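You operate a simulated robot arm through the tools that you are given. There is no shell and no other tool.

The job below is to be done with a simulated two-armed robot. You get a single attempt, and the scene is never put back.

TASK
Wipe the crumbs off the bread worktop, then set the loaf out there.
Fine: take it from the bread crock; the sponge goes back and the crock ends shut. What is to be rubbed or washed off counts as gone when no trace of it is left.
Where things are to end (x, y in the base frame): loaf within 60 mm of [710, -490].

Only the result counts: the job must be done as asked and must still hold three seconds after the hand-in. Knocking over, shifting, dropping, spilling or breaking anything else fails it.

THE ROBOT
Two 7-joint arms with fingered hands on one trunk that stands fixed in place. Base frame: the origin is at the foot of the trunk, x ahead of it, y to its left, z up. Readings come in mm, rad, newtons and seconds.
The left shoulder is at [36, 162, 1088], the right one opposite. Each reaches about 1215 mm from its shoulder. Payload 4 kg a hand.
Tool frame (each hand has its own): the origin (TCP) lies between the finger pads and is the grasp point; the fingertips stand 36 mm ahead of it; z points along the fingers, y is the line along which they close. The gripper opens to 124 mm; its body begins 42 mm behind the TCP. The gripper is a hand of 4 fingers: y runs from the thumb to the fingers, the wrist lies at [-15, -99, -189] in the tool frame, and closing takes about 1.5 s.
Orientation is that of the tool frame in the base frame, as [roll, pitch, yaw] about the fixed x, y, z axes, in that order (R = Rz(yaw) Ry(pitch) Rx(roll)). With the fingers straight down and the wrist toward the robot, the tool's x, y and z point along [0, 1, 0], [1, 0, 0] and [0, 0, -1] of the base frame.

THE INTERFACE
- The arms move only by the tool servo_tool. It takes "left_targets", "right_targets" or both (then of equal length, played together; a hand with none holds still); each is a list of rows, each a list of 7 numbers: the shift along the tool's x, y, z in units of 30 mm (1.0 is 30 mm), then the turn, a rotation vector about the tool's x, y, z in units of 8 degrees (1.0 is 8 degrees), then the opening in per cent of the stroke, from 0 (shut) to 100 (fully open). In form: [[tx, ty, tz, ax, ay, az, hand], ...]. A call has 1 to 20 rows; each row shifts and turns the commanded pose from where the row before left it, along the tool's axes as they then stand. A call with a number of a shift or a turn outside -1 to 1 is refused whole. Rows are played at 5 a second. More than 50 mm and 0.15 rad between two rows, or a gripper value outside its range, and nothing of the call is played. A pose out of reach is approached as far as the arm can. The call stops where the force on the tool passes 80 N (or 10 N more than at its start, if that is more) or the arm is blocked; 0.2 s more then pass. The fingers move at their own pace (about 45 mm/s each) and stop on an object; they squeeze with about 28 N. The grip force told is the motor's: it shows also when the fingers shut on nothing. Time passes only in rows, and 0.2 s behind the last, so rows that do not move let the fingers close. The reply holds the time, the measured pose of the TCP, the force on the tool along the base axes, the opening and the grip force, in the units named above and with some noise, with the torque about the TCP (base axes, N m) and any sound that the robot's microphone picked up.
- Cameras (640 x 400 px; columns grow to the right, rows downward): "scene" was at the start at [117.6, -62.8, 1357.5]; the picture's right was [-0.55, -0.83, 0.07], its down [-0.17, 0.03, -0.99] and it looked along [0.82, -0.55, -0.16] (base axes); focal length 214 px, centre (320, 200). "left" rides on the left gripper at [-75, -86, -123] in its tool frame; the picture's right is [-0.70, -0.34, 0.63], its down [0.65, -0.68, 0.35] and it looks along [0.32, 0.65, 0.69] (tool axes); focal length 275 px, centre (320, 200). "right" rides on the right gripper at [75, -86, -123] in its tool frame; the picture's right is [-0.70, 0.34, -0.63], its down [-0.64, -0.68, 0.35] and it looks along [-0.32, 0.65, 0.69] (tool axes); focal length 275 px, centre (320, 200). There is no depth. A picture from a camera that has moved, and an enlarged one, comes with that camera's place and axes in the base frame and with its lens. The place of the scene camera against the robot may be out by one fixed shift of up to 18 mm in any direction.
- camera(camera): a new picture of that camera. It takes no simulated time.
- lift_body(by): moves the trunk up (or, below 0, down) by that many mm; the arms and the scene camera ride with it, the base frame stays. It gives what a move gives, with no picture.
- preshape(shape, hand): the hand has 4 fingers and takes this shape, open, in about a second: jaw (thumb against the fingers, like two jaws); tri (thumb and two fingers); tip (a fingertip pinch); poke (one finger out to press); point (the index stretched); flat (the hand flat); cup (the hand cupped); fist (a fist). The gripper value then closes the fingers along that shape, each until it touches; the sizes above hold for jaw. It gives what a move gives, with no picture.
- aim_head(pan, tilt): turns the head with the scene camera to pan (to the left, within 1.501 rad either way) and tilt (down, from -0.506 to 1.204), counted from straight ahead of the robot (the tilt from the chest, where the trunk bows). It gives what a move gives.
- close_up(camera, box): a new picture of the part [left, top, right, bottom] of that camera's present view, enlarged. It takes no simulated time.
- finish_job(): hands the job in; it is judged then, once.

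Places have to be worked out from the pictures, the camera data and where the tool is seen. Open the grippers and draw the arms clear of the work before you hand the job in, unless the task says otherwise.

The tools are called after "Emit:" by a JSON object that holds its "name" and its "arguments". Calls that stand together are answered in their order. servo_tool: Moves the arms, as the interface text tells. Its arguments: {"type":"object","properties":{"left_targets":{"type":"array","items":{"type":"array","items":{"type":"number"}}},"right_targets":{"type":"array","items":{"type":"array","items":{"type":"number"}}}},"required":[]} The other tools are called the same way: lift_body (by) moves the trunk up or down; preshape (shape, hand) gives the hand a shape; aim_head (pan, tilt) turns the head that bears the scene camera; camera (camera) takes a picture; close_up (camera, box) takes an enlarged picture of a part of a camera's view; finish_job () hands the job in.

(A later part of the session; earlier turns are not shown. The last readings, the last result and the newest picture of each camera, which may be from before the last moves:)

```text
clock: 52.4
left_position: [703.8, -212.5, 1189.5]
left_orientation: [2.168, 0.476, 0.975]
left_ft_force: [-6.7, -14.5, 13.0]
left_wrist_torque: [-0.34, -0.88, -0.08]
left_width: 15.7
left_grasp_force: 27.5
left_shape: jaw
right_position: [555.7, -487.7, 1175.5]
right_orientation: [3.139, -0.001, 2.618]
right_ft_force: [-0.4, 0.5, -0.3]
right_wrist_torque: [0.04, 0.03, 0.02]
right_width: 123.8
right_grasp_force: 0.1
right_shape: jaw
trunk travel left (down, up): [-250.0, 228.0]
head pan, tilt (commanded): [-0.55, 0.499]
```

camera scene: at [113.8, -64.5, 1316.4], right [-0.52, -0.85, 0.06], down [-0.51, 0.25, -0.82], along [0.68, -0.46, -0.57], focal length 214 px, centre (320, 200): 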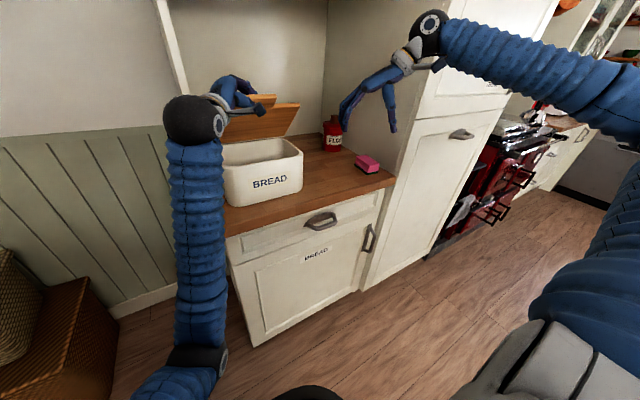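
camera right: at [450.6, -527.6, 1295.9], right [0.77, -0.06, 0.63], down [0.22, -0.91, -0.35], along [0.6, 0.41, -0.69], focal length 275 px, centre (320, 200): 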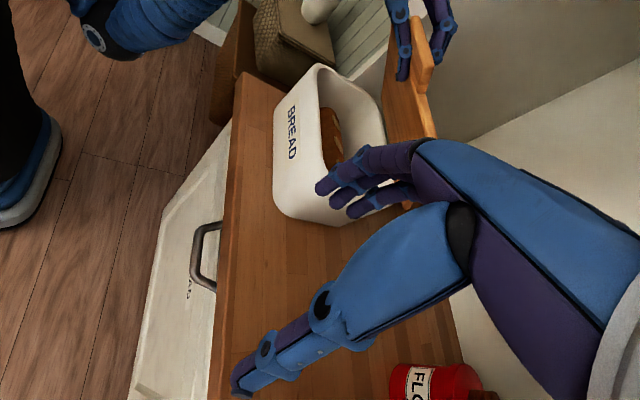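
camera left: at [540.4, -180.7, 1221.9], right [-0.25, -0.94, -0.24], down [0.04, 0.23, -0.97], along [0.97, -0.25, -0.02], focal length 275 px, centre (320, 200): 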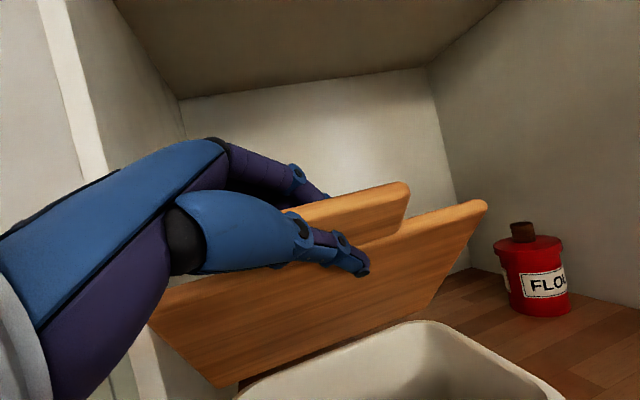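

Loads are dropping. To avoid fighting the hinge I'll make it a loose cage: relieve the remaining offset, then open the fingers to about 40 mm so the lid rests on the thumb.

Emit:
{"name": "servo_tool", "arguments": {"left_targets": [[-0.16, 0, 0.016, 0, 0, 0, 0], [0, 0, 0, 0, 0, 0, 12], [0, 0, 0, 0, 0, 0, 22], [0, 0, 0, 0, 0, 0, 30], [0, 0, 0, 0, 0, 0, 30]]}}

Emit:
{"name": "camera", "arguments": {"camera": "left"}}

Emit:
{"name": "close_up", "arguments": {"camera": "right", "box": [240, 0, 480, 240]}}

```text
clock: 53.6
left_position: [705.6, -213.8, 1185.4]
left_orientation: [2.179, 0.476, 0.984]
left_ft_force: [0.1, -0.1, 0.6]
left_wrist_torque: [0.04, 0.01, 0.01]
left_width: 36.9
left_grasp_force: 0.1
left_shape: jaw
right_position: [557.1, -486.7, 1173.6]
right_orientation: [-3.141, -0.002, 2.616]
right_ft_force: [0.0, -0.1, -0.1]
right_wrist_torque: [-0.03, -0.01, -0.02]
right_width: 123.7
right_grasp_force: 0.1
right_shape: jaw
trunk travel left (down, up): [-250.0, 228.0]
head pan, tilt (commanded): [-0.55, 0.499]
```

```text
taken
camera left: at [544.4, -185.5, 1218.0], right [-0.23, -0.94, -0.25], down [0.04, 0.25, -0.97], along [0.97, -0.23, -0.02], focal length 275 px, centre (320, 200)
```

left: 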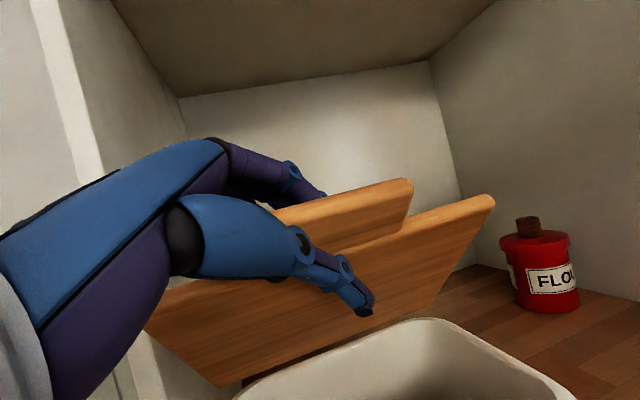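

```text
1.67 times, centred on (360, 120) of right
camera zoom: at [450.3, -524.3, 1297.2], right [0.77, -0.06, 0.63], down [0.22, -0.91, -0.35], along [0.6, 0.4, -0.69], focal length 459 px, centre (253, 333)
```

zoom: 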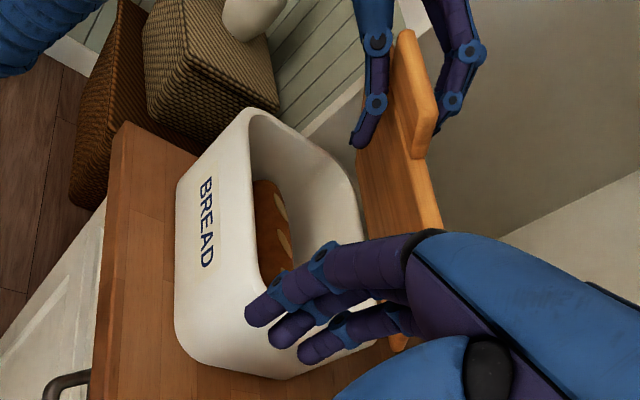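

The lid stays up on its own with no load on the hand, so the hinge holds its angle. Using the thumb as a pusher, I'll open it further in small arcs and watch how the arm tracks.

Emit:
{"name": "servo_tool", "arguments": {"left_targets": [[0.013, 0.47, 0.013, 0.354, 0, -0.354, 30], [0.013, 0.47, 0.013, 0.354, 0, -0.354, 30], [0.013, 0.47, 0.013, 0.354, 0, -0.354, 30], [0, 0, 0, 0, 0, 0, 30]]}}

Emit:
{"name": "camera", "arguments": {"camera": "left"}}

Emit:
{"name": "close_up", "arguments": {"camera": "right", "box": [240, 0, 480, 240]}}

```text
clock: 54.6
left_position: [725.6, -232.0, 1215.5]
left_orientation: [2.382, 0.625, 1.065]
left_ft_force: [-3.3, 0.0, 1.7]
left_wrist_torque: [0.04, 0.01, 0.08]
left_width: 37.5
left_grasp_force: 0.1
left_shape: jaw
right_position: [555.8, -487.1, 1175.8]
right_orientation: [3.14, 0.001, 2.616]
right_ft_force: [-0.2, -0.2, 0.8]
right_wrist_torque: [0.0, 0.01, 0.0]
right_width: 123.6
right_grasp_force: 0.0
right_shape: jaw
trunk travel left (down, up): [-250.0, 228.0]
head pan, tilt (commanded): [-0.55, 0.499]
```

```text
taken
camera left: at [576.0, -197.3, 1283.2], right [-0.3, -0.94, -0.15], down [-0.18, 0.21, -0.96], along [0.94, -0.27, -0.23], focal length 275 px, centre (320, 200)
```

left: 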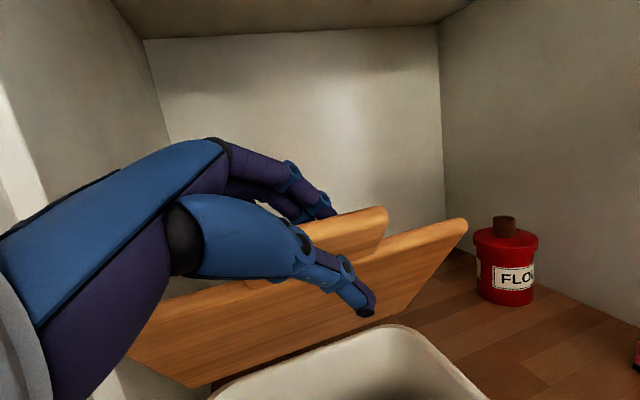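

```text
1.67 times, centred on (360, 120) of right
camera zoom: at [449.5, -524.3, 1297.6], right [0.77, -0.06, 0.63], down [0.22, -0.91, -0.35], along [0.6, 0.4, -0.69], focal length 459 px, centre (253, 333)
```

zoom: 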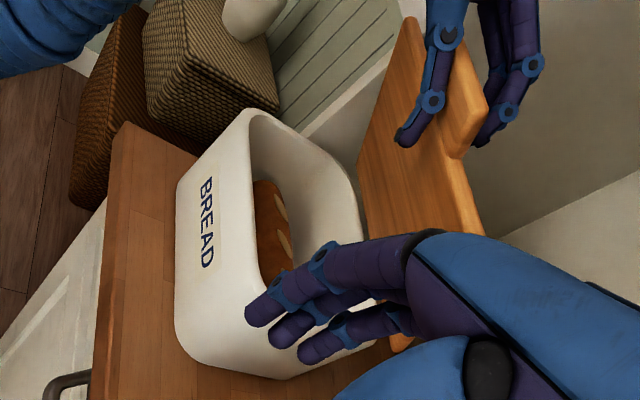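

Tracking is good now and the lid is near 57°. I'll continue the arc another 24°.

Emit:
{"name": "servo_tool", "arguments": {"left_targets": [[0.011, 0.49, 0.011, 0.354, 0, -0.354, 30], [0.011, 0.49, 0.011, 0.354, 0, -0.354, 30], [0.011, 0.49, 0.011, 0.354, 0, -0.354, 30], [0.011, 0.49, 0.011, 0.354, 0, -0.354, 30], [0.011, 0.49, 0.011, 0.354, 0, -0.354, 30], [0.011, 0.49, 0.011, 0.354, 0, -0.354, 30], [0, 0, 0, 0, 0, 0, 30]]}}

Emit:
{"name": "camera", "arguments": {"camera": "left"}}

Emit:
{"name": "camera", "arguments": {"camera": "right"}}

Emit:
{"name": "camera", "arguments": {"camera": "scene"}}

```text
clock: 56.2
left_position: [806.1, -230.2, 1247.3]
left_orientation: [2.902, 0.767, 1.407]
left_ft_force: [-0.6, -1.0, 0.7]
left_wrist_torque: [0.03, -0.03, 0.01]
left_width: 37.6
left_grasp_force: 0.1
left_shape: jaw
right_position: [557.5, -488.0, 1173.9]
right_orientation: [3.141, -0.002, 2.616]
right_ft_force: [-0.9, 0.3, -0.5]
right_wrist_torque: [0.01, 0.02, -0.01]
right_width: 123.6
right_grasp_force: 0.0
right_shape: jaw
trunk travel left (down, up): [-250.0, 228.0]
head pan, tilt (commanded): [-0.55, 0.499]
```

```text
taken
camera left: at [698.1, -195.1, 1370.1], right [-0.34, -0.94, -0.02], down [-0.55, 0.21, -0.81], along [0.76, -0.26, -0.59], focal length 275 px, centre (320, 200)
```

left: 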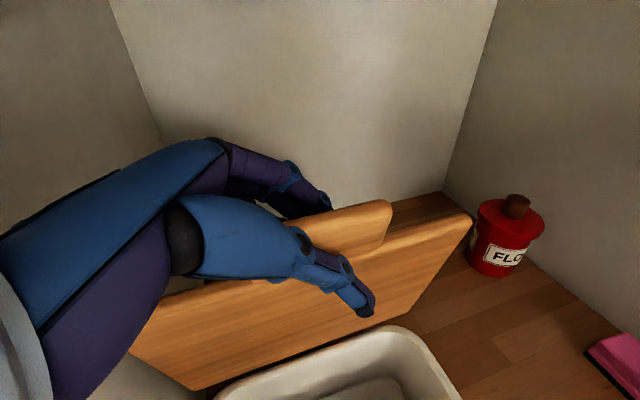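

```text
taken
camera right: at [449.9, -524.4, 1297.3], right [0.77, -0.06, 0.63], down [0.22, -0.91, -0.35], along [0.6, 0.4, -0.69], focal length 275 px, centre (320, 200)
```

right: 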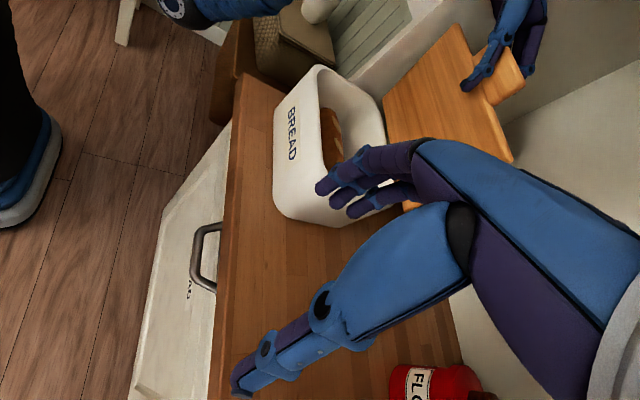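

```text
taken
camera scene: at [113.9, -60.1, 1316.4], right [-0.52, -0.85, 0.07], down [-0.51, 0.25, -0.82], along [0.68, -0.46, -0.57], focal length 214 px, centre (320, 200)
```

scene: 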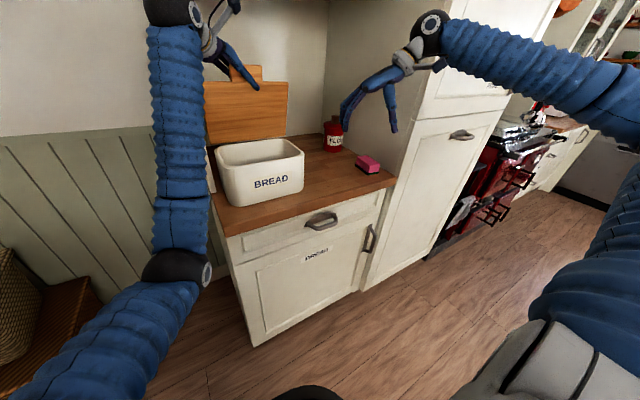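

The lid stands at about 80°. I'll push it a few more degrees, then lift the hand up off the lid's edge and back away toward the robot.

Emit:
{"name": "servo_tool", "arguments": {"left_targets": [[0.011, 0.49, 0.011, 0.354, 0, -0.354, 30], [0, 0, 0, 0, 0, 0, 32], [-0.47, 0.005, -0.47, 0, 0, 0, 35], [-0.47, 0.005, -0.47, 0, 0, 0, 35], [-0.47, 0.005, -0.47, 0, 0, 0, 35], [-0.3, 0, -0.3, 0, 0, 0, 35], [0, 0, 0, 0, 0, 0, 35]]}}

Emit:
{"name": "camera", "arguments": {"camera": "right"}}

Emit:
{"name": "camera", "arguments": {"camera": "left"}}

Emit:
{"name": "camera", "arguments": {"camera": "scene"}}

```text
clock: 57.8
left_position: [815.5, -229.2, 1321.9]
left_orientation: [2.999, 0.778, 1.472]
left_ft_force: [-0.3, -0.3, -1.1]
left_wrist_torque: [-0.02, 0.0, 0.03]
left_width: 43.1
left_grasp_force: 0.2
left_shape: jaw
right_position: [558.4, -487.7, 1175.1]
right_orientation: [3.141, -0.002, 2.616]
right_ft_force: [0.0, -0.1, -0.7]
right_wrist_torque: [0.02, -0.02, -0.02]
right_width: 123.8
right_grasp_force: 0.0
right_shape: jaw
trunk travel left (down, up): [-250.0, 228.0]
head pan, tilt (commanded): [-0.55, 0.499]
```

```text
taken
camera right: at [450.2, -524.3, 1297.2], right [0.77, -0.06, 0.63], down [0.22, -0.91, -0.35], along [0.6, 0.4, -0.69], focal length 275 px, centre (320, 200)
```

right: 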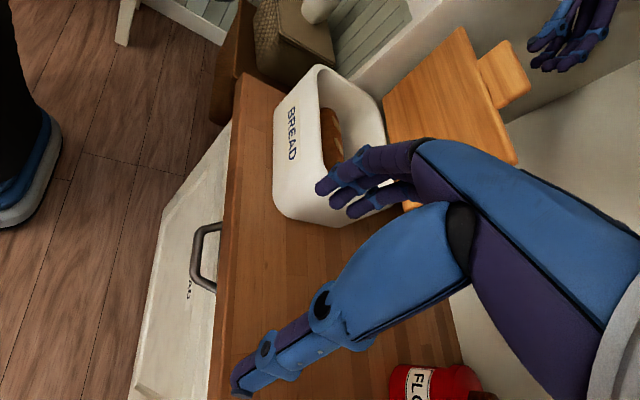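

```text
taken
camera left: at [714.6, -195.4, 1451.5], right [-0.34, -0.94, 0.01], down [-0.61, 0.21, -0.77], along [0.72, -0.26, -0.64], focal length 275 px, centre (320, 200)
```

left: 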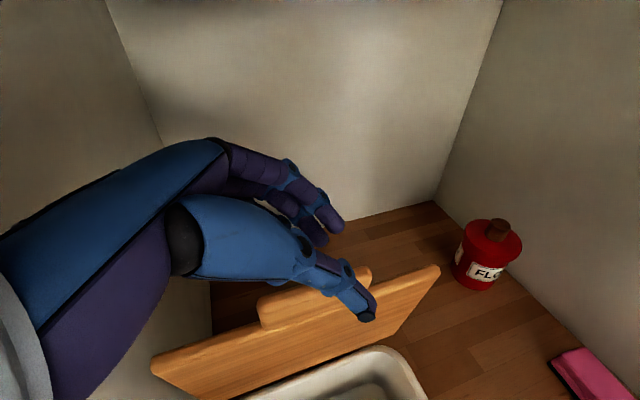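

```text
taken
camera scene: at [114.2, -60.0, 1316.3], right [-0.52, -0.85, 0.07], down [-0.51, 0.25, -0.82], along [0.68, -0.46, -0.57], focal length 214 px, centre (320, 200)
```

scene: 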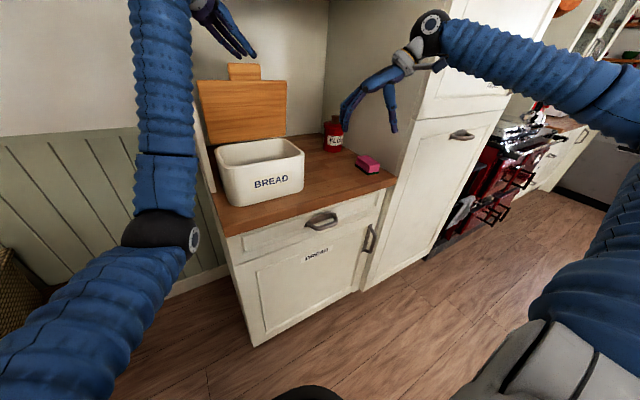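

The hand is clear above the lid and the lid stands by itself at about 82°. I'll withdraw the left arm back and to the left.

Emit:
{"name": "servo_tool", "arguments": {"left_targets": [[-0.097, -0.823, -0.1, 0, 0, 0, 35], [-0.097, -0.823, -0.1, 0, 0, 0, 35], [-0.097, -0.823, -0.1, 0, 0, 0, 35], [-0.097, -0.823, -0.1, 0, 0, 0, 35], [-0.097, -0.823, -0.1, 0, 0, 0, 35], [-0.097, -0.823, -0.1, 0, 0, 0, 35], [0.752, -0.264, -0.833, 0, 0, 0, 35], [0.752, -0.264, -0.833, 0, 0, 0, 35], [0.752, -0.264, -0.833, 0, 0, 0, 35], [0.752, -0.264, -0.833, 0, 0, 0, 35], [0.752, -0.264, -0.833, 0, 0, 0, 35], [0.752, -0.264, -0.833, 0, 0, 0, 35], [0.752, -0.264, -0.833, 0, 0, 0, 35], [0.752, -0.264, -0.833, 0, 0, 0, 35], [0, 0, 0, 0, 0, 0, 35]]}}

Emit:
{"name": "camera", "arguments": {"camera": "left"}}

Emit:
{"name": "camera", "arguments": {"camera": "scene"}}

```text
clock: 61.0
left_position: [599.4, 37.7, 1340.9]
left_orientation: [2.997, 0.777, 1.469]
left_ft_force: [-0.2, 0.1, 0.6]
left_wrist_torque: [0.01, -0.01, -0.03]
left_width: 43.1
left_grasp_force: 0.1
left_shape: jaw
right_position: [556.9, -487.8, 1173.6]
right_orientation: [-3.141, -0.001, 2.616]
right_ft_force: [0.2, -0.1, 0.3]
right_wrist_torque: [0.03, 0.02, -0.01]
right_width: 124.0
right_grasp_force: 0.1
right_shape: jaw
trunk travel left (down, up): [-250.0, 228.0]
head pan, tilt (commanded): [-0.55, 0.499]
```

```text
taken
camera left: at [499.8, 70.5, 1470.6], right [-0.34, -0.94, 0.01], down [-0.61, 0.21, -0.77], along [0.72, -0.26, -0.64], focal length 275 px, centre (320, 200)
```

left: 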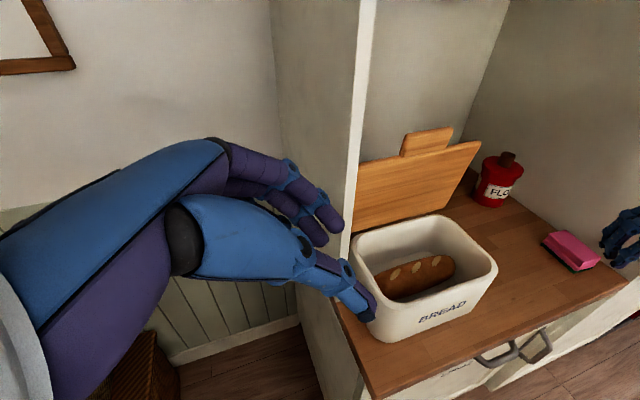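

```text
taken
camera scene: at [114.2, -60.7, 1316.3], right [-0.52, -0.85, 0.06], down [-0.51, 0.25, -0.82], along [0.68, -0.46, -0.57], focal length 214 px, centre (320, 200)
```

scene: 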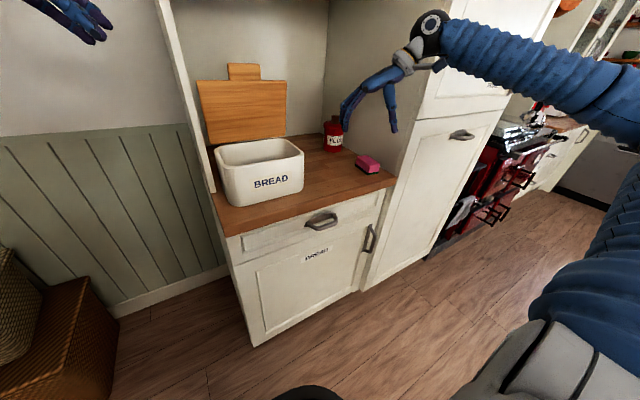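

The loaf is clearly visible in the open crock now, so I'll zoom in to measure it.

Emit:
{"name": "close_up", "arguments": {"camera": "left", "box": [320, 110, 540, 360]}}

```text
1.60 times, centred on (430, 235) of left
camera zoom: at [499.8, 70.5, 1470.6], right [-0.34, -0.94, 0.01], down [-0.61, 0.21, -0.77], along [0.72, -0.26, -0.64], focal length 440 px, centre (144, 144)
```

zoom: 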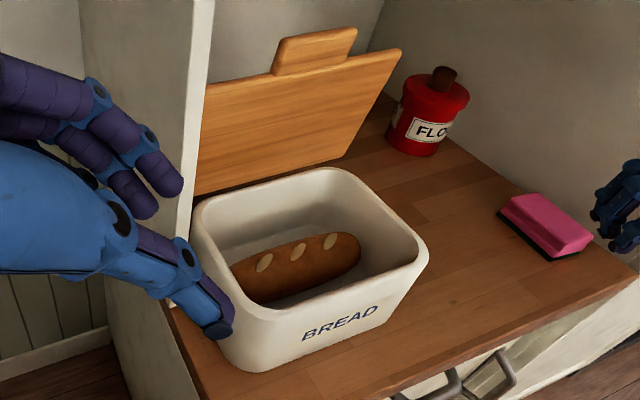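

The loaf is about 190×72×70 mm, centred near (755, -236) with its top at z≈1005, and its length runs along y. The lid leans slightly forward and would crowd the fingers, so I'll bring the left hand back and push the lid further open.

Emit:
{"name": "servo_tool", "arguments": {"left_targets": [[-0.752, 0.264, 0.833, 0, 0, 0, 20], [-0.752, 0.264, 0.833, 0, 0, 0, 15], [-0.752, 0.264, 0.833, 0, 0, 0, 15], [-0.752, 0.264, 0.833, 0, 0, 0, 15], [-0.752, 0.264, 0.833, 0, 0, 0, 15], [-0.752, 0.264, 0.833, 0, 0, 0, 15], [-0.752, 0.264, 0.833, 0, 0, 0, 15], [-0.752, 0.264, 0.833, 0, 0, 0, 15], [0.614, -0.088, 0.617, 0, 0, 0, 15], [0.614, -0.088, 0.617, 0, 0, 0, 15], [0.614, -0.088, 0.617, 0, 0, 0, 15], [0.614, -0.088, 0.617, 0, 0, 0, 15], [0.05, 0.7, 0.05, 0, 0, 0, 15], [0.05, 0.7, 0.05, 0, 0, 0, 15], [0.05, 0.7, 0.05, 0, 0, 0, 15], [0, 0, 0, 0, 0, 0, 15]]}}

Emit:
{"name": "camera", "arguments": {"camera": "left"}}

Emit:
{"name": "camera", "arguments": {"camera": "right"}}

Emit:
{"name": "close_up", "arguments": {"camera": "scene", "box": [150, 20, 350, 220]}}

```text
clock: 64.4
left_position: [730.2, -229.4, 1226.9]
left_orientation: [2.997, 0.778, 1.471]
left_ft_force: [0.5, 0.0, -0.3]
left_wrist_torque: [0.01, -0.01, 0.04]
left_width: 18.7
left_grasp_force: 0.1
left_shape: jaw
right_position: [557.1, -486.6, 1174.5]
right_orientation: [3.141, 0.0, 2.618]
right_ft_force: [-0.3, -0.6, 0.3]
right_wrist_torque: [-0.02, 0.0, 0.03]
right_width: 124.0
right_grasp_force: 0.0
right_shape: jaw
trunk travel left (down, up): [-250.0, 228.0]
head pan, tilt (commanded): [-0.55, 0.499]
```

```text
taken
camera left: at [629.0, -194.7, 1357.3], right [-0.34, -0.94, 0.01], down [-0.61, 0.21, -0.77], along [0.72, -0.26, -0.64], focal length 275 px, centre (320, 200)
```

left: 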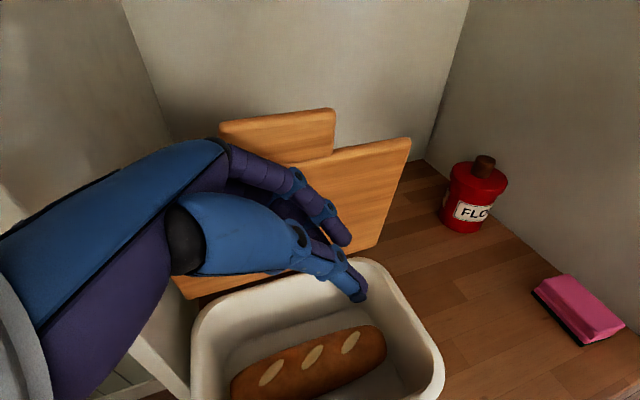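

```text
taken
camera right: at [449.8, -524.3, 1297.5], right [0.77, -0.06, 0.63], down [0.22, -0.91, -0.35], along [0.6, 0.4, -0.69], focal length 275 px, centre (320, 200)
```

right: 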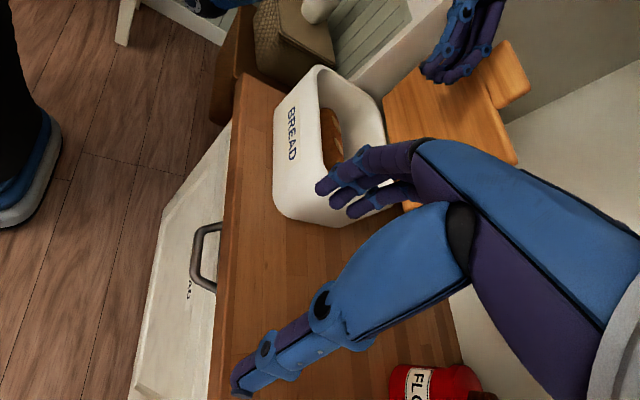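

```text
2.00 times, centred on (250, 120) of scene
camera zoom: at [113.8, -59.9, 1316.5], right [-0.52, -0.85, 0.07], down [-0.51, 0.25, -0.82], along [0.68, -0.46, -0.57], focal length 429 px, centre (460, 360)
```

zoom: 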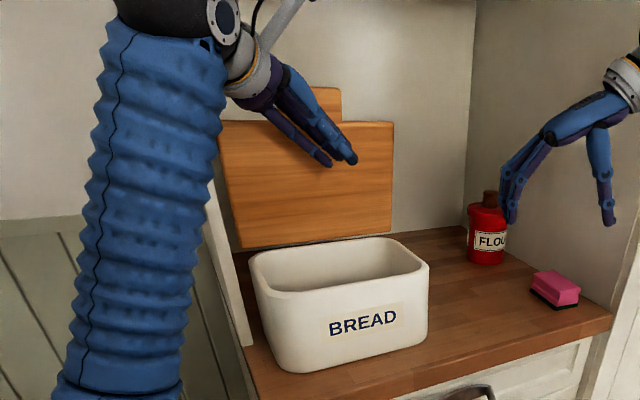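

The hand is in front of the open lid and the loaf is centred near (755, -234). I'll push forward in steps, with the fingers' backs tipping the lid further back.

Emit:
{"name": "servo_tool", "arguments": {"left_targets": [[0.05, 0.66, 0.05, 0, 0, 0, 15], [0.05, 0.66, 0.05, 0, 0, 0, 15], [0.05, 0.66, 0.05, 0, 0, 0, 15], [0, 0, 0, 0, 0, 0, 15]]}}

Emit:
{"name": "camera", "arguments": {"camera": "left"}}

Emit:
{"name": "camera", "arguments": {"camera": "right"}}

```text
clock: 65.4
left_position: [787.8, -228.9, 1226.6]
left_orientation: [2.997, 0.777, 1.471]
left_ft_force: [-0.5, 1.1, -0.6]
left_wrist_torque: [-0.04, -0.01, -0.03]
left_width: 18.7
left_grasp_force: 0.0
left_shape: jaw
right_position: [556.7, -487.4, 1174.7]
right_orientation: [3.141, 0.001, 2.615]
right_ft_force: [-0.4, -0.3, 0.2]
right_wrist_torque: [0.03, -0.02, 0.0]
right_width: 123.8
right_grasp_force: 0.0
right_shape: jaw
trunk travel left (down, up): [-250.0, 228.0]
head pan, tilt (commanded): [-0.55, 0.499]
```

```text
taken
camera left: at [688.0, -195.2, 1356.2], right [-0.34, -0.94, 0.01], down [-0.61, 0.21, -0.77], along [0.72, -0.26, -0.64], focal length 275 px, centre (320, 200)
```

left: 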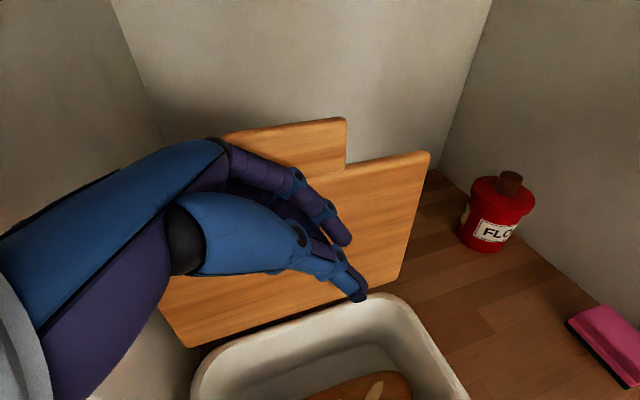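

```text
taken
camera right: at [449.8, -524.3, 1297.5], right [0.77, -0.06, 0.63], down [0.22, -0.91, -0.35], along [0.6, 0.4, -0.69], focal length 275 px, centre (320, 200)
```

right: 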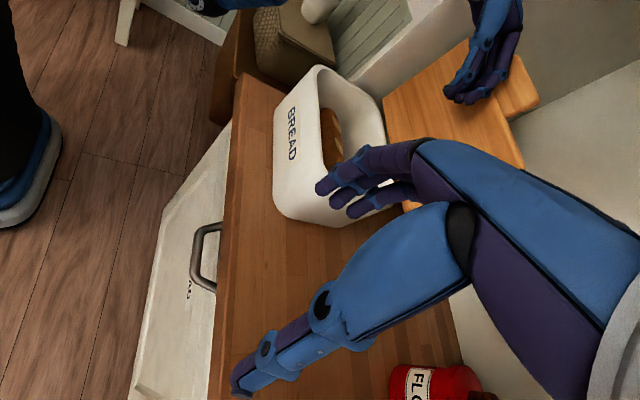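

The lid moved back a little with almost no force. I'll push another 30 mm.

Emit:
{"name": "servo_tool", "arguments": {"left_targets": [[0.035, 0.5, 0.035, 0, 0, 0, 15], [0.035, 0.5, 0.035, 0, 0, 0, 15], [0, 0, 0, 0, 0, 0, 15]]}}

Emit:
{"name": "camera", "arguments": {"camera": "right"}}

Emit:
{"name": "close_up", "arguments": {"camera": "scene", "box": [150, 20, 350, 220]}}

```text
clock: 66.2
left_position: [816.4, -230.6, 1230.0]
left_orientation: [2.993, 0.777, 1.467]
left_ft_force: [-12.1, 1.5, -1.1]
left_wrist_torque: [-0.03, 0.03, 0.28]
left_width: 17.2
left_grasp_force: 0.0
left_shape: jaw
right_position: [555.3, -486.5, 1174.7]
right_orientation: [-3.141, 0.0, 2.616]
right_ft_force: [-0.2, 0.2, 0.7]
right_wrist_torque: [0.03, -0.01, -0.01]
right_width: 123.8
right_grasp_force: 0.0
right_shape: jaw
trunk travel left (down, up): [-250.0, 228.0]
head pan, tilt (commanded): [-0.55, 0.499]
```

```text
taken
camera right: at [448.6, -524.2, 1297.9], right [0.77, -0.06, 0.63], down [0.22, -0.91, -0.35], along [0.6, 0.4, -0.69], focal length 275 px, centre (320, 200)
```

right: 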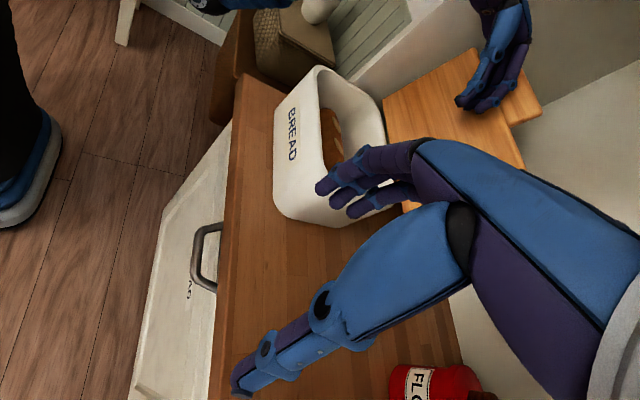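

```text
2.00 times, centred on (250, 120) of scene
camera zoom: at [112.7, -59.8, 1316.6], right [-0.52, -0.85, 0.06], down [-0.51, 0.25, -0.82], along [0.68, -0.46, -0.57], focal length 429 px, centre (460, 360)
```

zoom: 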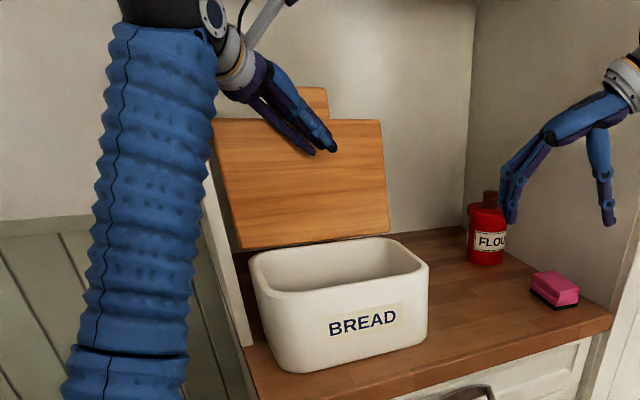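

The 12 N reaction shows the lid is against its stop, standing vertical at x≈850. I'll retract the left arm to the left and meanwhile turn the right hand back so it closes along x.

Emit:
{"name": "servo_tool", "arguments": {"left_targets": [[-0.056, -0.8, -0.058, 0, 0, 0, 15], [-0.056, -0.8, -0.058, 0, 0, 0, 15], [-0.056, -0.8, -0.058, 0, 0, 0, 15], [-0.056, -0.8, -0.058, 0, 0, 0, 15], [-0.056, -0.8, -0.058, 0, 0, 0, 15], [0.357, -0.293, -0.918, 0, 0, 0, 15], [0.357, -0.293, -0.918, 0, 0, 0, 15], [0.357, -0.293, -0.918, 0, 0, 0, 15], [0.357, -0.293, -0.918, 0, 0, 0, 15], [0.357, -0.293, -0.918, 0, 0, 0, 15], [0.357, -0.293, -0.918, 0, 0, 0, 15], [0.357, -0.293, -0.918, 0, 0, 0, 15], [0.357, -0.293, -0.918, 0, 0, 0, 15], [0.357, -0.293, -0.918, 0, 0, 0, 15], [0.357, -0.293, -0.918, 0, 0, 0, 15]], "right_targets": [[0, 0, 0, 0, 0, 0.9375, 80], [0, 0, 0, 0, 0, 0.9375, 80], [0, 0, 0, 0, 0, 0.9375, 80], [0, 0, 0, 0, 0, 0.9375, 80], [0, 0, 0, 0, 0, 0.9375, 80], [0, 0, 0, 0, 0, 0.9375, 80], [0, 0, 0, 0, 0, 0.9375, 80], [0, 0, 0, 0, 0, 0.9375, 80], [0, 0, -0.3, 0, 0, 0, 80], [0, 0, -0.3, 0, 0, 0, 80], [0, 0, -0.3, 0, 0, 0, 80], [0, 0, -0.3, 0, 0, 0, 80], [0, 0, -0.3, 0, 0, 0, 80], [0, 0, -0.3, 0, 0, 0, 78], [0, 0, -0.3, 0, 0, 0, 78]]}}

Emit:
{"name": "camera", "arguments": {"camera": "left"}}

Emit:
{"name": "camera", "arguments": {"camera": "scene"}}

```text
clock: 69.4
left_position: [597.6, 43.6, 1337.7]
left_orientation: [2.996, 0.778, 1.468]
left_ft_force: [0.2, 0.3, -1.1]
left_wrist_torque: [0.0, 0.0, 0.01]
left_width: 19.0
left_grasp_force: 0.0
left_shape: jaw
right_position: [556.6, -487.0, 1236.4]
right_orientation: [3.141, 0.002, 1.57]
right_ft_force: [0.2, -0.2, 0.0]
right_wrist_torque: [-0.01, -0.02, 0.0]
right_width: 97.2
right_grasp_force: 0.0
right_shape: jaw
trunk travel left (down, up): [-250.0, 228.0]
head pan, tilt (commanded): [-0.55, 0.499]
```

```text
taken
camera left: at [497.3, 77.9, 1467.7], right [-0.34, -0.94, 0.01], down [-0.61, 0.21, -0.77], along [0.72, -0.26, -0.64], focal length 275 px, centre (320, 200)
```

left: 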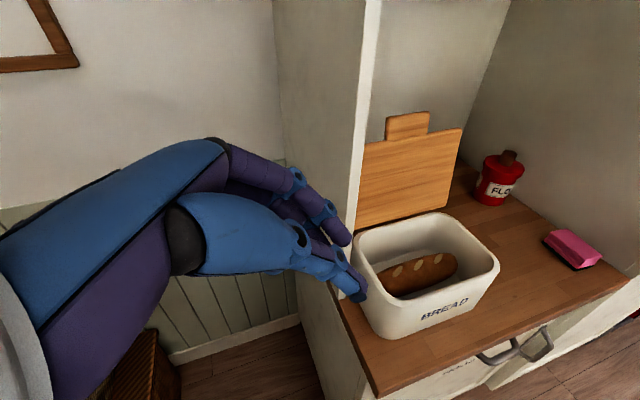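

```text
taken
camera scene: at [113.5, -58.8, 1316.6], right [-0.52, -0.85, 0.07], down [-0.51, 0.25, -0.82], along [0.68, -0.46, -0.57], focal length 214 px, centre (320, 200)
```

scene: 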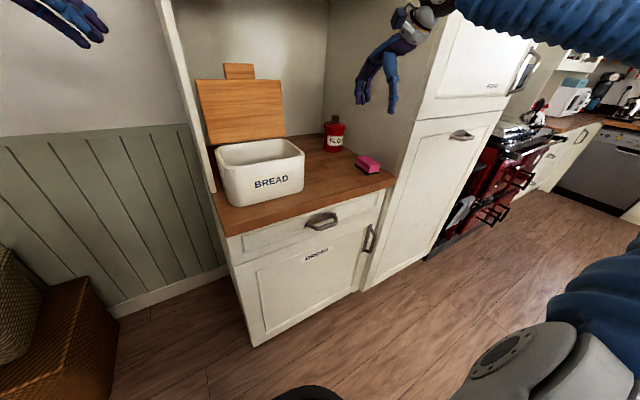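

The right hand is oriented to close along x with a 97 mm opening. I'll move it over the crock, staying a bit forward of the lid, and look down.

Emit:
{"name": "servo_tool", "arguments": {"right_targets": [[0.843, 0.545, 0, 0, 0, 0, 78], [0.843, 0.545, 0, 0, 0, 0, 78], [0.843, 0.545, 0, 0, 0, 0, 78], [0.843, 0.545, 0, 0, 0, 0, 78], [0.843, 0.545, 0, 0, 0, 0, 78], [0.843, 0.545, 0, 0, 0, 0, 78], [0.843, 0.545, 0, 0, 0, 0, 78], [0.843, 0.545, 0, 0, 0, 0, 78], [0.843, 0.545, 0, 0, 0, 0, 78], [0.843, 0.545, 0, 0, 0, 0, 78], [0, 0, 0, 0, 0, 0, 78]]}}

Emit:
{"name": "camera", "arguments": {"camera": "right"}}

Emit:
{"name": "camera", "arguments": {"camera": "left"}}

Emit:
{"name": "camera", "arguments": {"camera": "scene"}}

```text
clock: 71.8
left_position: [597.8, 41.6, 1338.8]
left_orientation: [2.994, 0.777, 1.47]
left_ft_force: [0.1, 0.3, 0.3]
left_wrist_torque: [-0.01, -0.06, 0.01]
left_width: 18.6
left_grasp_force: 0.1
left_shape: jaw
right_position: [718.5, -233.7, 1234.8]
right_orientation: [3.141, -0.003, 1.568]
right_ft_force: [-0.5, 0.3, -0.3]
right_wrist_torque: [0.0, -0.02, -0.03]
right_width: 96.9
right_grasp_force: 0.1
right_shape: jaw
trunk travel left (down, up): [-250.0, 228.0]
head pan, tilt (commanded): [-0.55, 0.499]
```

```text
taken
camera right: at [633.8, -159.4, 1357.2], right [0.34, -0.7, 0.63], down [-0.68, -0.64, -0.35], along [0.65, -0.32, -0.69], focal length 275 px, centre (320, 200)
```

right: 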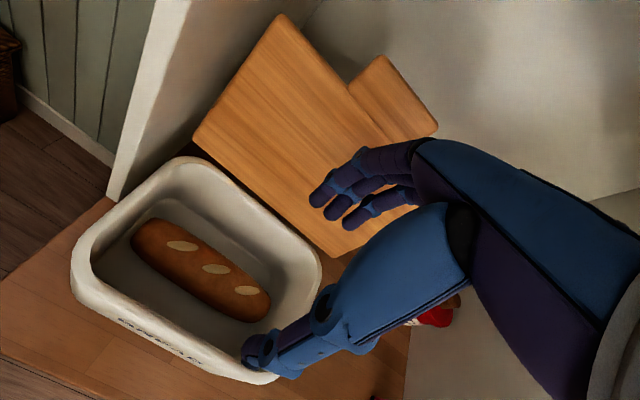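

```text
taken
camera left: at [497.4, 75.9, 1467.6], right [-0.34, -0.94, 0.01], down [-0.61, 0.21, -0.77], along [0.72, -0.26, -0.64], focal length 275 px, centre (320, 200)
```

left: 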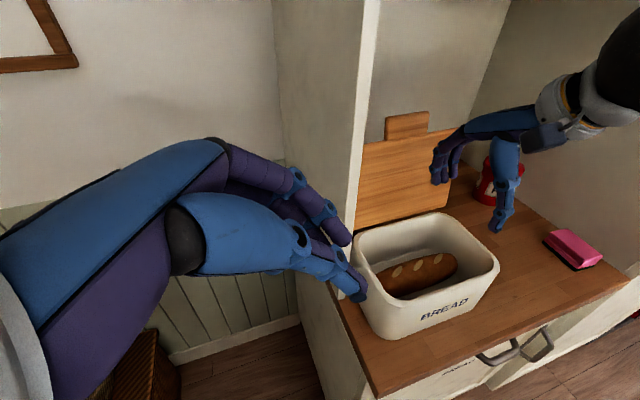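

```text
taken
camera scene: at [113.4, -60.5, 1316.5], right [-0.52, -0.85, 0.06], down [-0.51, 0.25, -0.82], along [0.68, -0.46, -0.57], focal length 214 px, centre (320, 200)
```

scene: 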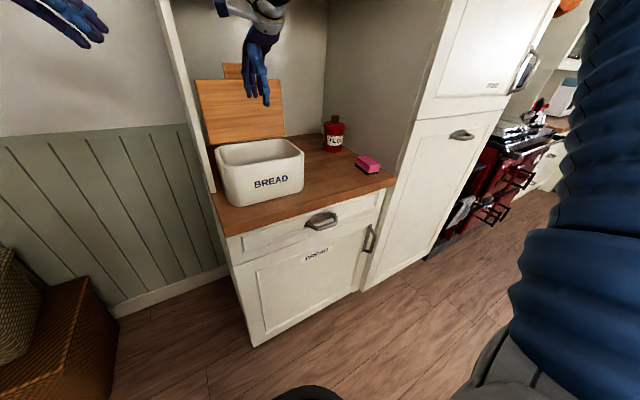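

I have a clear view of the loaf, so I'll zoom to verify rim clearances for the thumb and fingers.

Emit:
{"name": "close_up", "arguments": {"camera": "right", "box": [50, 130, 400, 390]}}

```text
1.54 times, centred on (225, 260) of right
camera zoom: at [633.8, -159.4, 1357.2], right [0.34, -0.7, 0.63], down [-0.68, -0.64, -0.35], along [0.65, -0.32, -0.69], focal length 424 px, centre (466, 108)
```

zoom: 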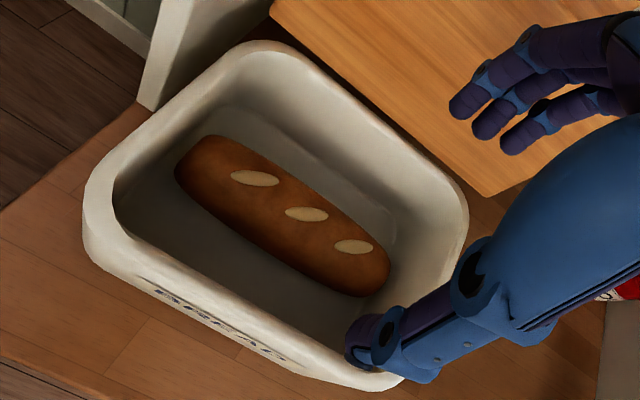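

The inner opening spans x≈675–837 and the loaf is centred at x≈755, so a 97 mm opening fits. I'll move to (751, -236) and descend to just above the rim.

Emit:
{"name": "servo_tool", "arguments": {"right_targets": [[-0.02, 0.28, 0.5, 0, 0, 0, 78], [-0.02, 0.28, 0.8, 0, 0, 0, 78], [-0.02, 0.28, 0.8, 0, 0, 0, 78], [-0.02, 0.24, 0.8, 0, 0, 0, 78], [0, 0, 0.8, 0, 0, 0, 78], [0, 0, 0.8, 0, 0, 0, 78], [0, 0, 0, 0, 0, 0, 78]]}}

Emit:
{"name": "camera", "arguments": {"camera": "right"}}

Emit:
{"name": "close_up", "arguments": {"camera": "left", "box": [340, 80, 560, 360]}}

Emit:
{"name": "close_up", "arguments": {"camera": "scene", "box": [180, 40, 340, 220]}}

```text
clock: 73.4
left_position: [596.6, 42.0, 1337.8]
left_orientation: [2.996, 0.777, 1.469]
left_ft_force: [0.2, 0.5, -0.5]
left_wrist_torque: [0.02, -0.02, 0.02]
left_width: 18.7
left_grasp_force: 0.1
left_shape: jaw
right_position: [752.6, -236.4, 1099.3]
right_orientation: [-3.14, -0.001, 1.57]
right_ft_force: [0.2, -0.3, -0.7]
right_wrist_torque: [0.03, 0.02, 0.04]
right_width: 96.9
right_grasp_force: 0.2
right_shape: jaw
trunk travel left (down, up): [-250.0, 228.0]
head pan, tilt (commanded): [-0.55, 0.499]
```

```text
taken
camera right: at [667.9, -161.5, 1221.5], right [0.34, -0.7, 0.63], down [-0.68, -0.64, -0.35], along [0.65, -0.32, -0.69], focal length 275 px, centre (320, 200)
```

right: 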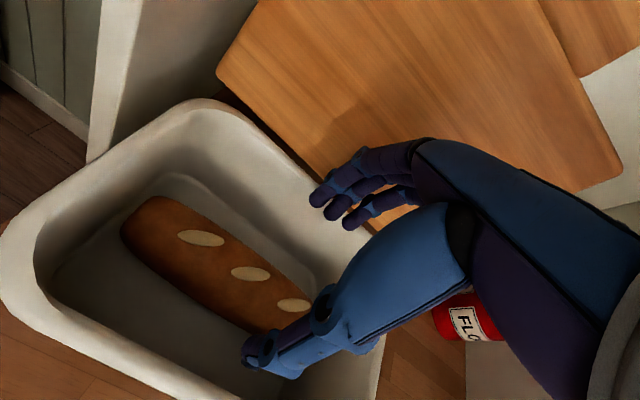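

```text
1.43 times, centred on (450, 220) of left
camera zoom: at [497.6, 76.9, 1467.5], right [-0.34, -0.94, 0.01], down [-0.61, 0.21, -0.77], along [0.72, -0.26, -0.64], focal length 393 px, centre (134, 171)
```

zoom: 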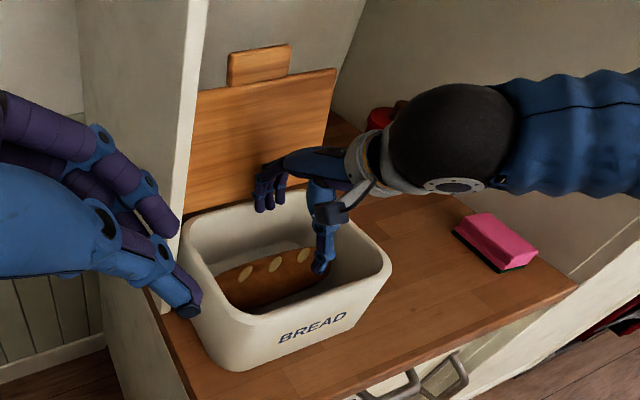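

```text
2.22 times, centred on (260, 130) of scene
camera zoom: at [113.6, -59.5, 1316.5], right [-0.52, -0.85, 0.07], down [-0.51, 0.25, -0.82], along [0.68, -0.46, -0.57], focal length 477 px, centre (453, 356)
```

zoom: 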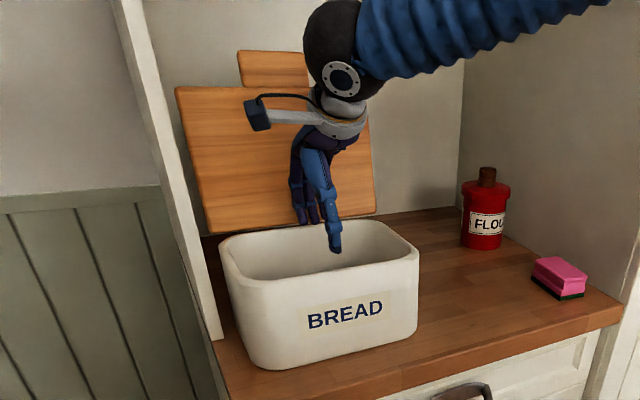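

Everything looks clear, so I'll continue down into the crock in two stages while watching the forces.

Emit:
{"name": "servo_tool", "arguments": {"right_targets": [[0, 0.03, 0.6, 0, 0, 0, 78], [0, 0.03, 0.6, 0, 0, 0, 78], [0, 0.03, 0.6, 0, 0, 0, 78], [0, 0, 0.5, 0, 0, 0, 78], [0, 0, 0, 0, 0, 0, 78]]}}

Emit:
{"name": "camera", "arguments": {"camera": "right"}}

Emit:
{"name": "close_up", "arguments": {"camera": "left", "box": [340, 80, 560, 360]}}

```text
clock: 74.6
left_position: [595.8, 42.4, 1339.4]
left_orientation: [2.994, 0.776, 1.468]
left_ft_force: [-0.7, 0.7, 0.5]
left_wrist_torque: [0.03, 0.0, 0.02]
left_width: 19.0
left_grasp_force: 0.1
left_shape: jaw
right_position: [754.1, -237.9, 1034.6]
right_orientation: [3.142, 0.0, 1.568]
right_ft_force: [-24.4, -1.7, 10.7]
right_wrist_torque: [-0.09, -1.25, -0.32]
right_width: 92.2
right_grasp_force: 0.0
right_shape: jaw
trunk travel left (down, up): [-250.0, 228.0]
head pan, tilt (commanded): [-0.55, 0.499]
```

```text
taken
camera right: at [668.7, -163.3, 1156.1], right [0.34, -0.7, 0.63], down [-0.68, -0.64, -0.35], along [0.65, -0.32, -0.69], focal length 275 px, centre (320, 200)
```

right: 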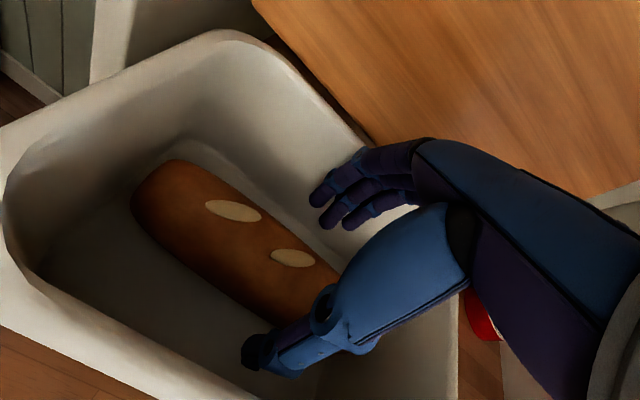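

```text
1.43 times, centred on (450, 220) of left
camera zoom: at [494.6, 76.9, 1468.6], right [-0.34, -0.94, 0.01], down [-0.6, 0.21, -0.77], along [0.72, -0.26, -0.64], focal length 393 px, centre (134, 171)
```

zoom: 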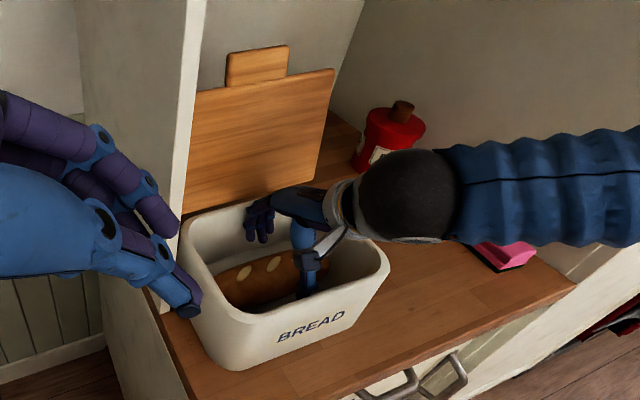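

A 24 N push toward me shows the fingers are touching the back wall or rim. I'll back up a little, shift 10 mm toward the front and narrow the opening.

Emit:
{"name": "servo_tool", "arguments": {"right_targets": [[0, -0.15, -0.3, 0, 0, 0, 74], [0, -0.15, -0.2, 0, 0, 0, 72], [0, 0, 0, 0, 0, 0, 72]]}}

Emit:
{"name": "camera", "arguments": {"camera": "right"}}

Emit:
{"name": "close_up", "arguments": {"camera": "left", "box": [340, 80, 560, 360]}}

Emit:
{"name": "close_up", "arguments": {"camera": "scene", "box": [180, 40, 340, 220]}}

```text
clock: 75.4
left_position: [599.7, 43.1, 1336.8]
left_orientation: [2.997, 0.778, 1.47]
left_ft_force: [-0.5, -0.4, -0.3]
left_wrist_torque: [0.02, 0.0, -0.02]
left_width: 18.8
left_grasp_force: 0.0
left_shape: jaw
right_position: [746.6, -236.0, 1045.8]
right_orientation: [-3.141, 0.001, 1.569]
right_ft_force: [0.1, 0.2, -0.4]
right_wrist_torque: [-0.02, 0.01, -0.02]
right_width: 89.3
right_grasp_force: 0.1
right_shape: jaw
trunk travel left (down, up): [-250.0, 228.0]
head pan, tilt (commanded): [-0.55, 0.499]
```

```text
taken
camera right: at [662.6, -161.6, 1168.7], right [0.34, -0.7, 0.63], down [-0.68, -0.64, -0.34], along [0.65, -0.32, -0.69], focal length 275 px, centre (320, 200)
```

right: 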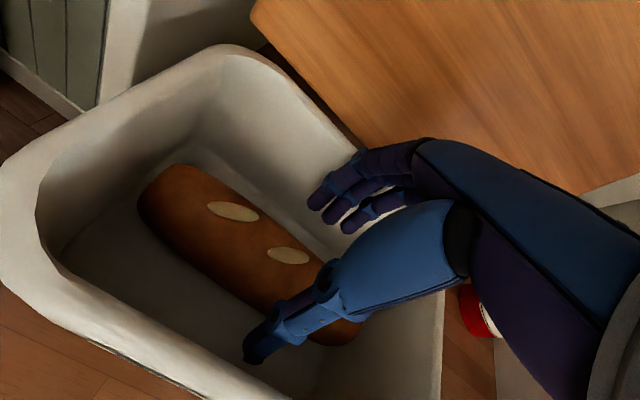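

```text
1.43 times, centred on (450, 220) of left
camera zoom: at [498.8, 76.7, 1466.9], right [-0.34, -0.94, 0.01], down [-0.61, 0.21, -0.77], along [0.72, -0.26, -0.64], focal length 393 px, centre (134, 171)
```

zoom: 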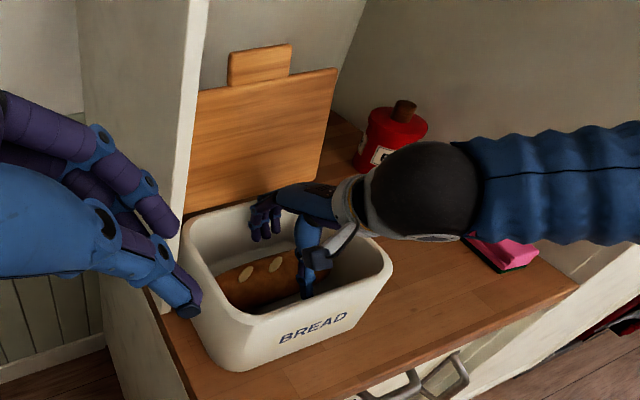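

```text
2.22 times, centred on (260, 130) of scene
camera zoom: at [114.7, -59.7, 1316.3], right [-0.52, -0.85, 0.07], down [-0.52, 0.25, -0.82], along [0.68, -0.46, -0.57], focal length 477 px, centre (453, 356)
```

zoom: 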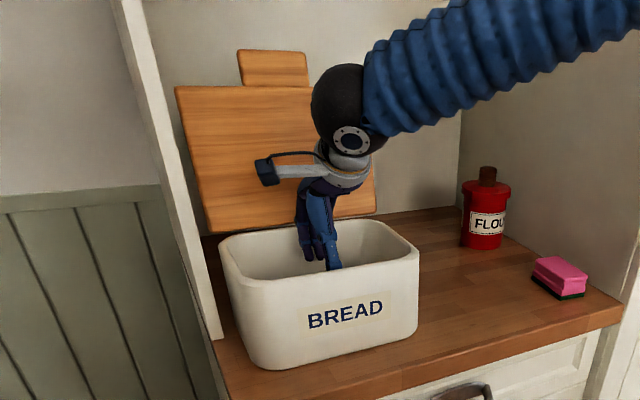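

The crock hasn't moved and the contact is gone. At x≈750 with an 89 mm opening both sides should clear, so I'll descend slowly in steps.

Emit:
{"name": "servo_tool", "arguments": {"right_targets": [[0, 0.08, 0.3, 0, 0, 0, 72], [0, 0.03, 0.4, 0, 0, 0, 72], [0, 0, 0, 0, 0, 0, 72]]}}

```text
clock: 76.2
left_position: [599.7, 42.3, 1337.4]
left_orientation: [2.996, 0.776, 1.472]
left_ft_force: [0.0, -0.5, -0.1]
left_wrist_torque: [0.02, -0.01, 0.0]
left_width: 18.6
left_grasp_force: 0.1
left_shape: jaw
right_position: [749.2, -236.8, 1026.4]
right_orientation: [-3.141, 0.0, 1.569]
right_ft_force: [-0.4, 0.5, -1.2]
right_wrist_torque: [0.05, 0.0, 0.0]
right_width: 89.3
right_grasp_force: 0.0
right_shape: jaw
trunk travel left (down, up): [-250.0, 228.0]
head pan, tilt (commanded): [-0.55, 0.499]
```

No contact at z≈1026, so I'll continue down.

Emit:
{"name": "servo_tool", "arguments": {"right_targets": [[0, 0, 0.35, 0, 0, 0, 72], [0, 0, 0.35, 0, 0, 0, 72], [0, 0, 0, 0, 0, 0, 72]]}}

Emit:
{"name": "camera", "arguments": {"camera": "right"}}

```text
clock: 77.0
left_position: [597.9, 43.0, 1338.0]
left_orientation: [2.996, 0.778, 1.469]
left_ft_force: [0.5, 0.3, 0.2]
left_wrist_torque: [0.0, 0.02, -0.01]
left_width: 18.8
left_grasp_force: 0.1
left_shape: jaw
right_position: [750.2, -237.2, 1004.5]
right_orientation: [3.142, -0.002, 1.568]
right_ft_force: [-3.8, -0.6, 1.0]
right_wrist_torque: [-0.03, -0.16, -0.02]
right_width: 88.7
right_grasp_force: 0.0
right_shape: jaw
trunk travel left (down, up): [-250.0, 228.0]
head pan, tilt (commanded): [-0.55, 0.499]
```

```text
taken
camera right: at [664.8, -161.7, 1127.9], right [0.34, -0.7, 0.63], down [-0.68, -0.64, -0.35], along [0.65, -0.32, -0.69], focal length 275 px, centre (320, 200)
```

right: 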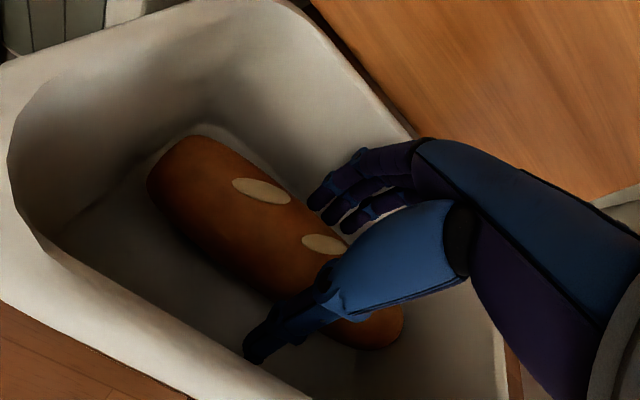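

There's only a light touch, -3.8 N at the back wall. I'll ease 3 mm forward, narrow slightly and descend the last 15 mm.

Emit:
{"name": "servo_tool", "arguments": {"right_targets": [[0, -0.1, 0.15, 0, 0, 0, 69], [0, 0, 0.2, 0, 0, 0, 69], [0, 0, 0.15, 0, 0, 0, 69], [0, 0, 0, 0, 0, 0, 69]]}}

Emit:
{"name": "camera", "arguments": {"camera": "right"}}

Emit:
{"name": "close_up", "arguments": {"camera": "left", "box": [340, 80, 560, 360]}}

```text
clock: 78.0
left_position: [598.3, 42.9, 1337.2]
left_orientation: [2.996, 0.778, 1.47]
left_ft_force: [0.2, -0.2, -0.6]
left_wrist_torque: [-0.02, 0.03, 0.03]
left_width: 19.0
left_grasp_force: 0.0
left_shape: jaw
right_position: [747.8, -236.4, 989.6]
right_orientation: [-3.14, 0.0, 1.571]
right_ft_force: [-0.2, -0.3, 1.3]
right_wrist_torque: [0.01, -0.02, 0.03]
right_width: 85.8
right_grasp_force: 0.0
right_shape: jaw
trunk travel left (down, up): [-250.0, 228.0]
head pan, tilt (commanded): [-0.55, 0.499]
```

```text
taken
camera right: at [662.4, -161.7, 1112.5], right [0.34, -0.7, 0.63], down [-0.68, -0.64, -0.34], along [0.65, -0.32, -0.69], focal length 275 px, centre (320, 200)
```

right: 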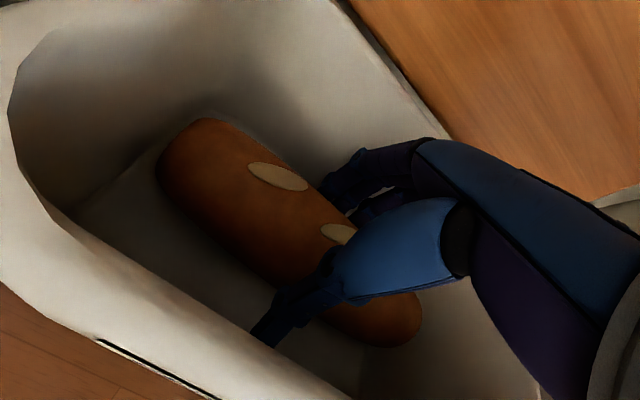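

```text
1.43 times, centred on (450, 220) of left
camera zoom: at [498.1, 76.8, 1467.3], right [-0.34, -0.94, 0.01], down [-0.61, 0.21, -0.77], along [0.72, -0.26, -0.64], focal length 393 px, centre (134, 171)
```

zoom: 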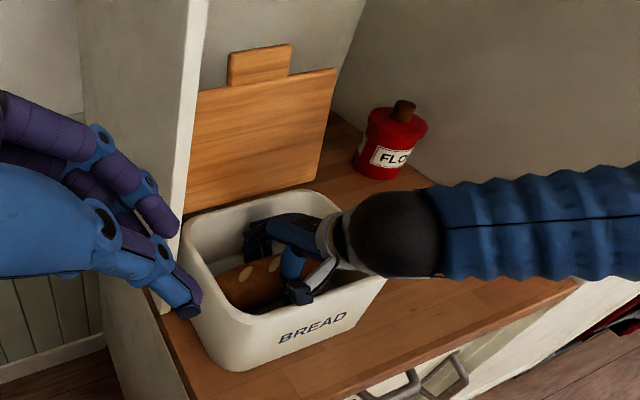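

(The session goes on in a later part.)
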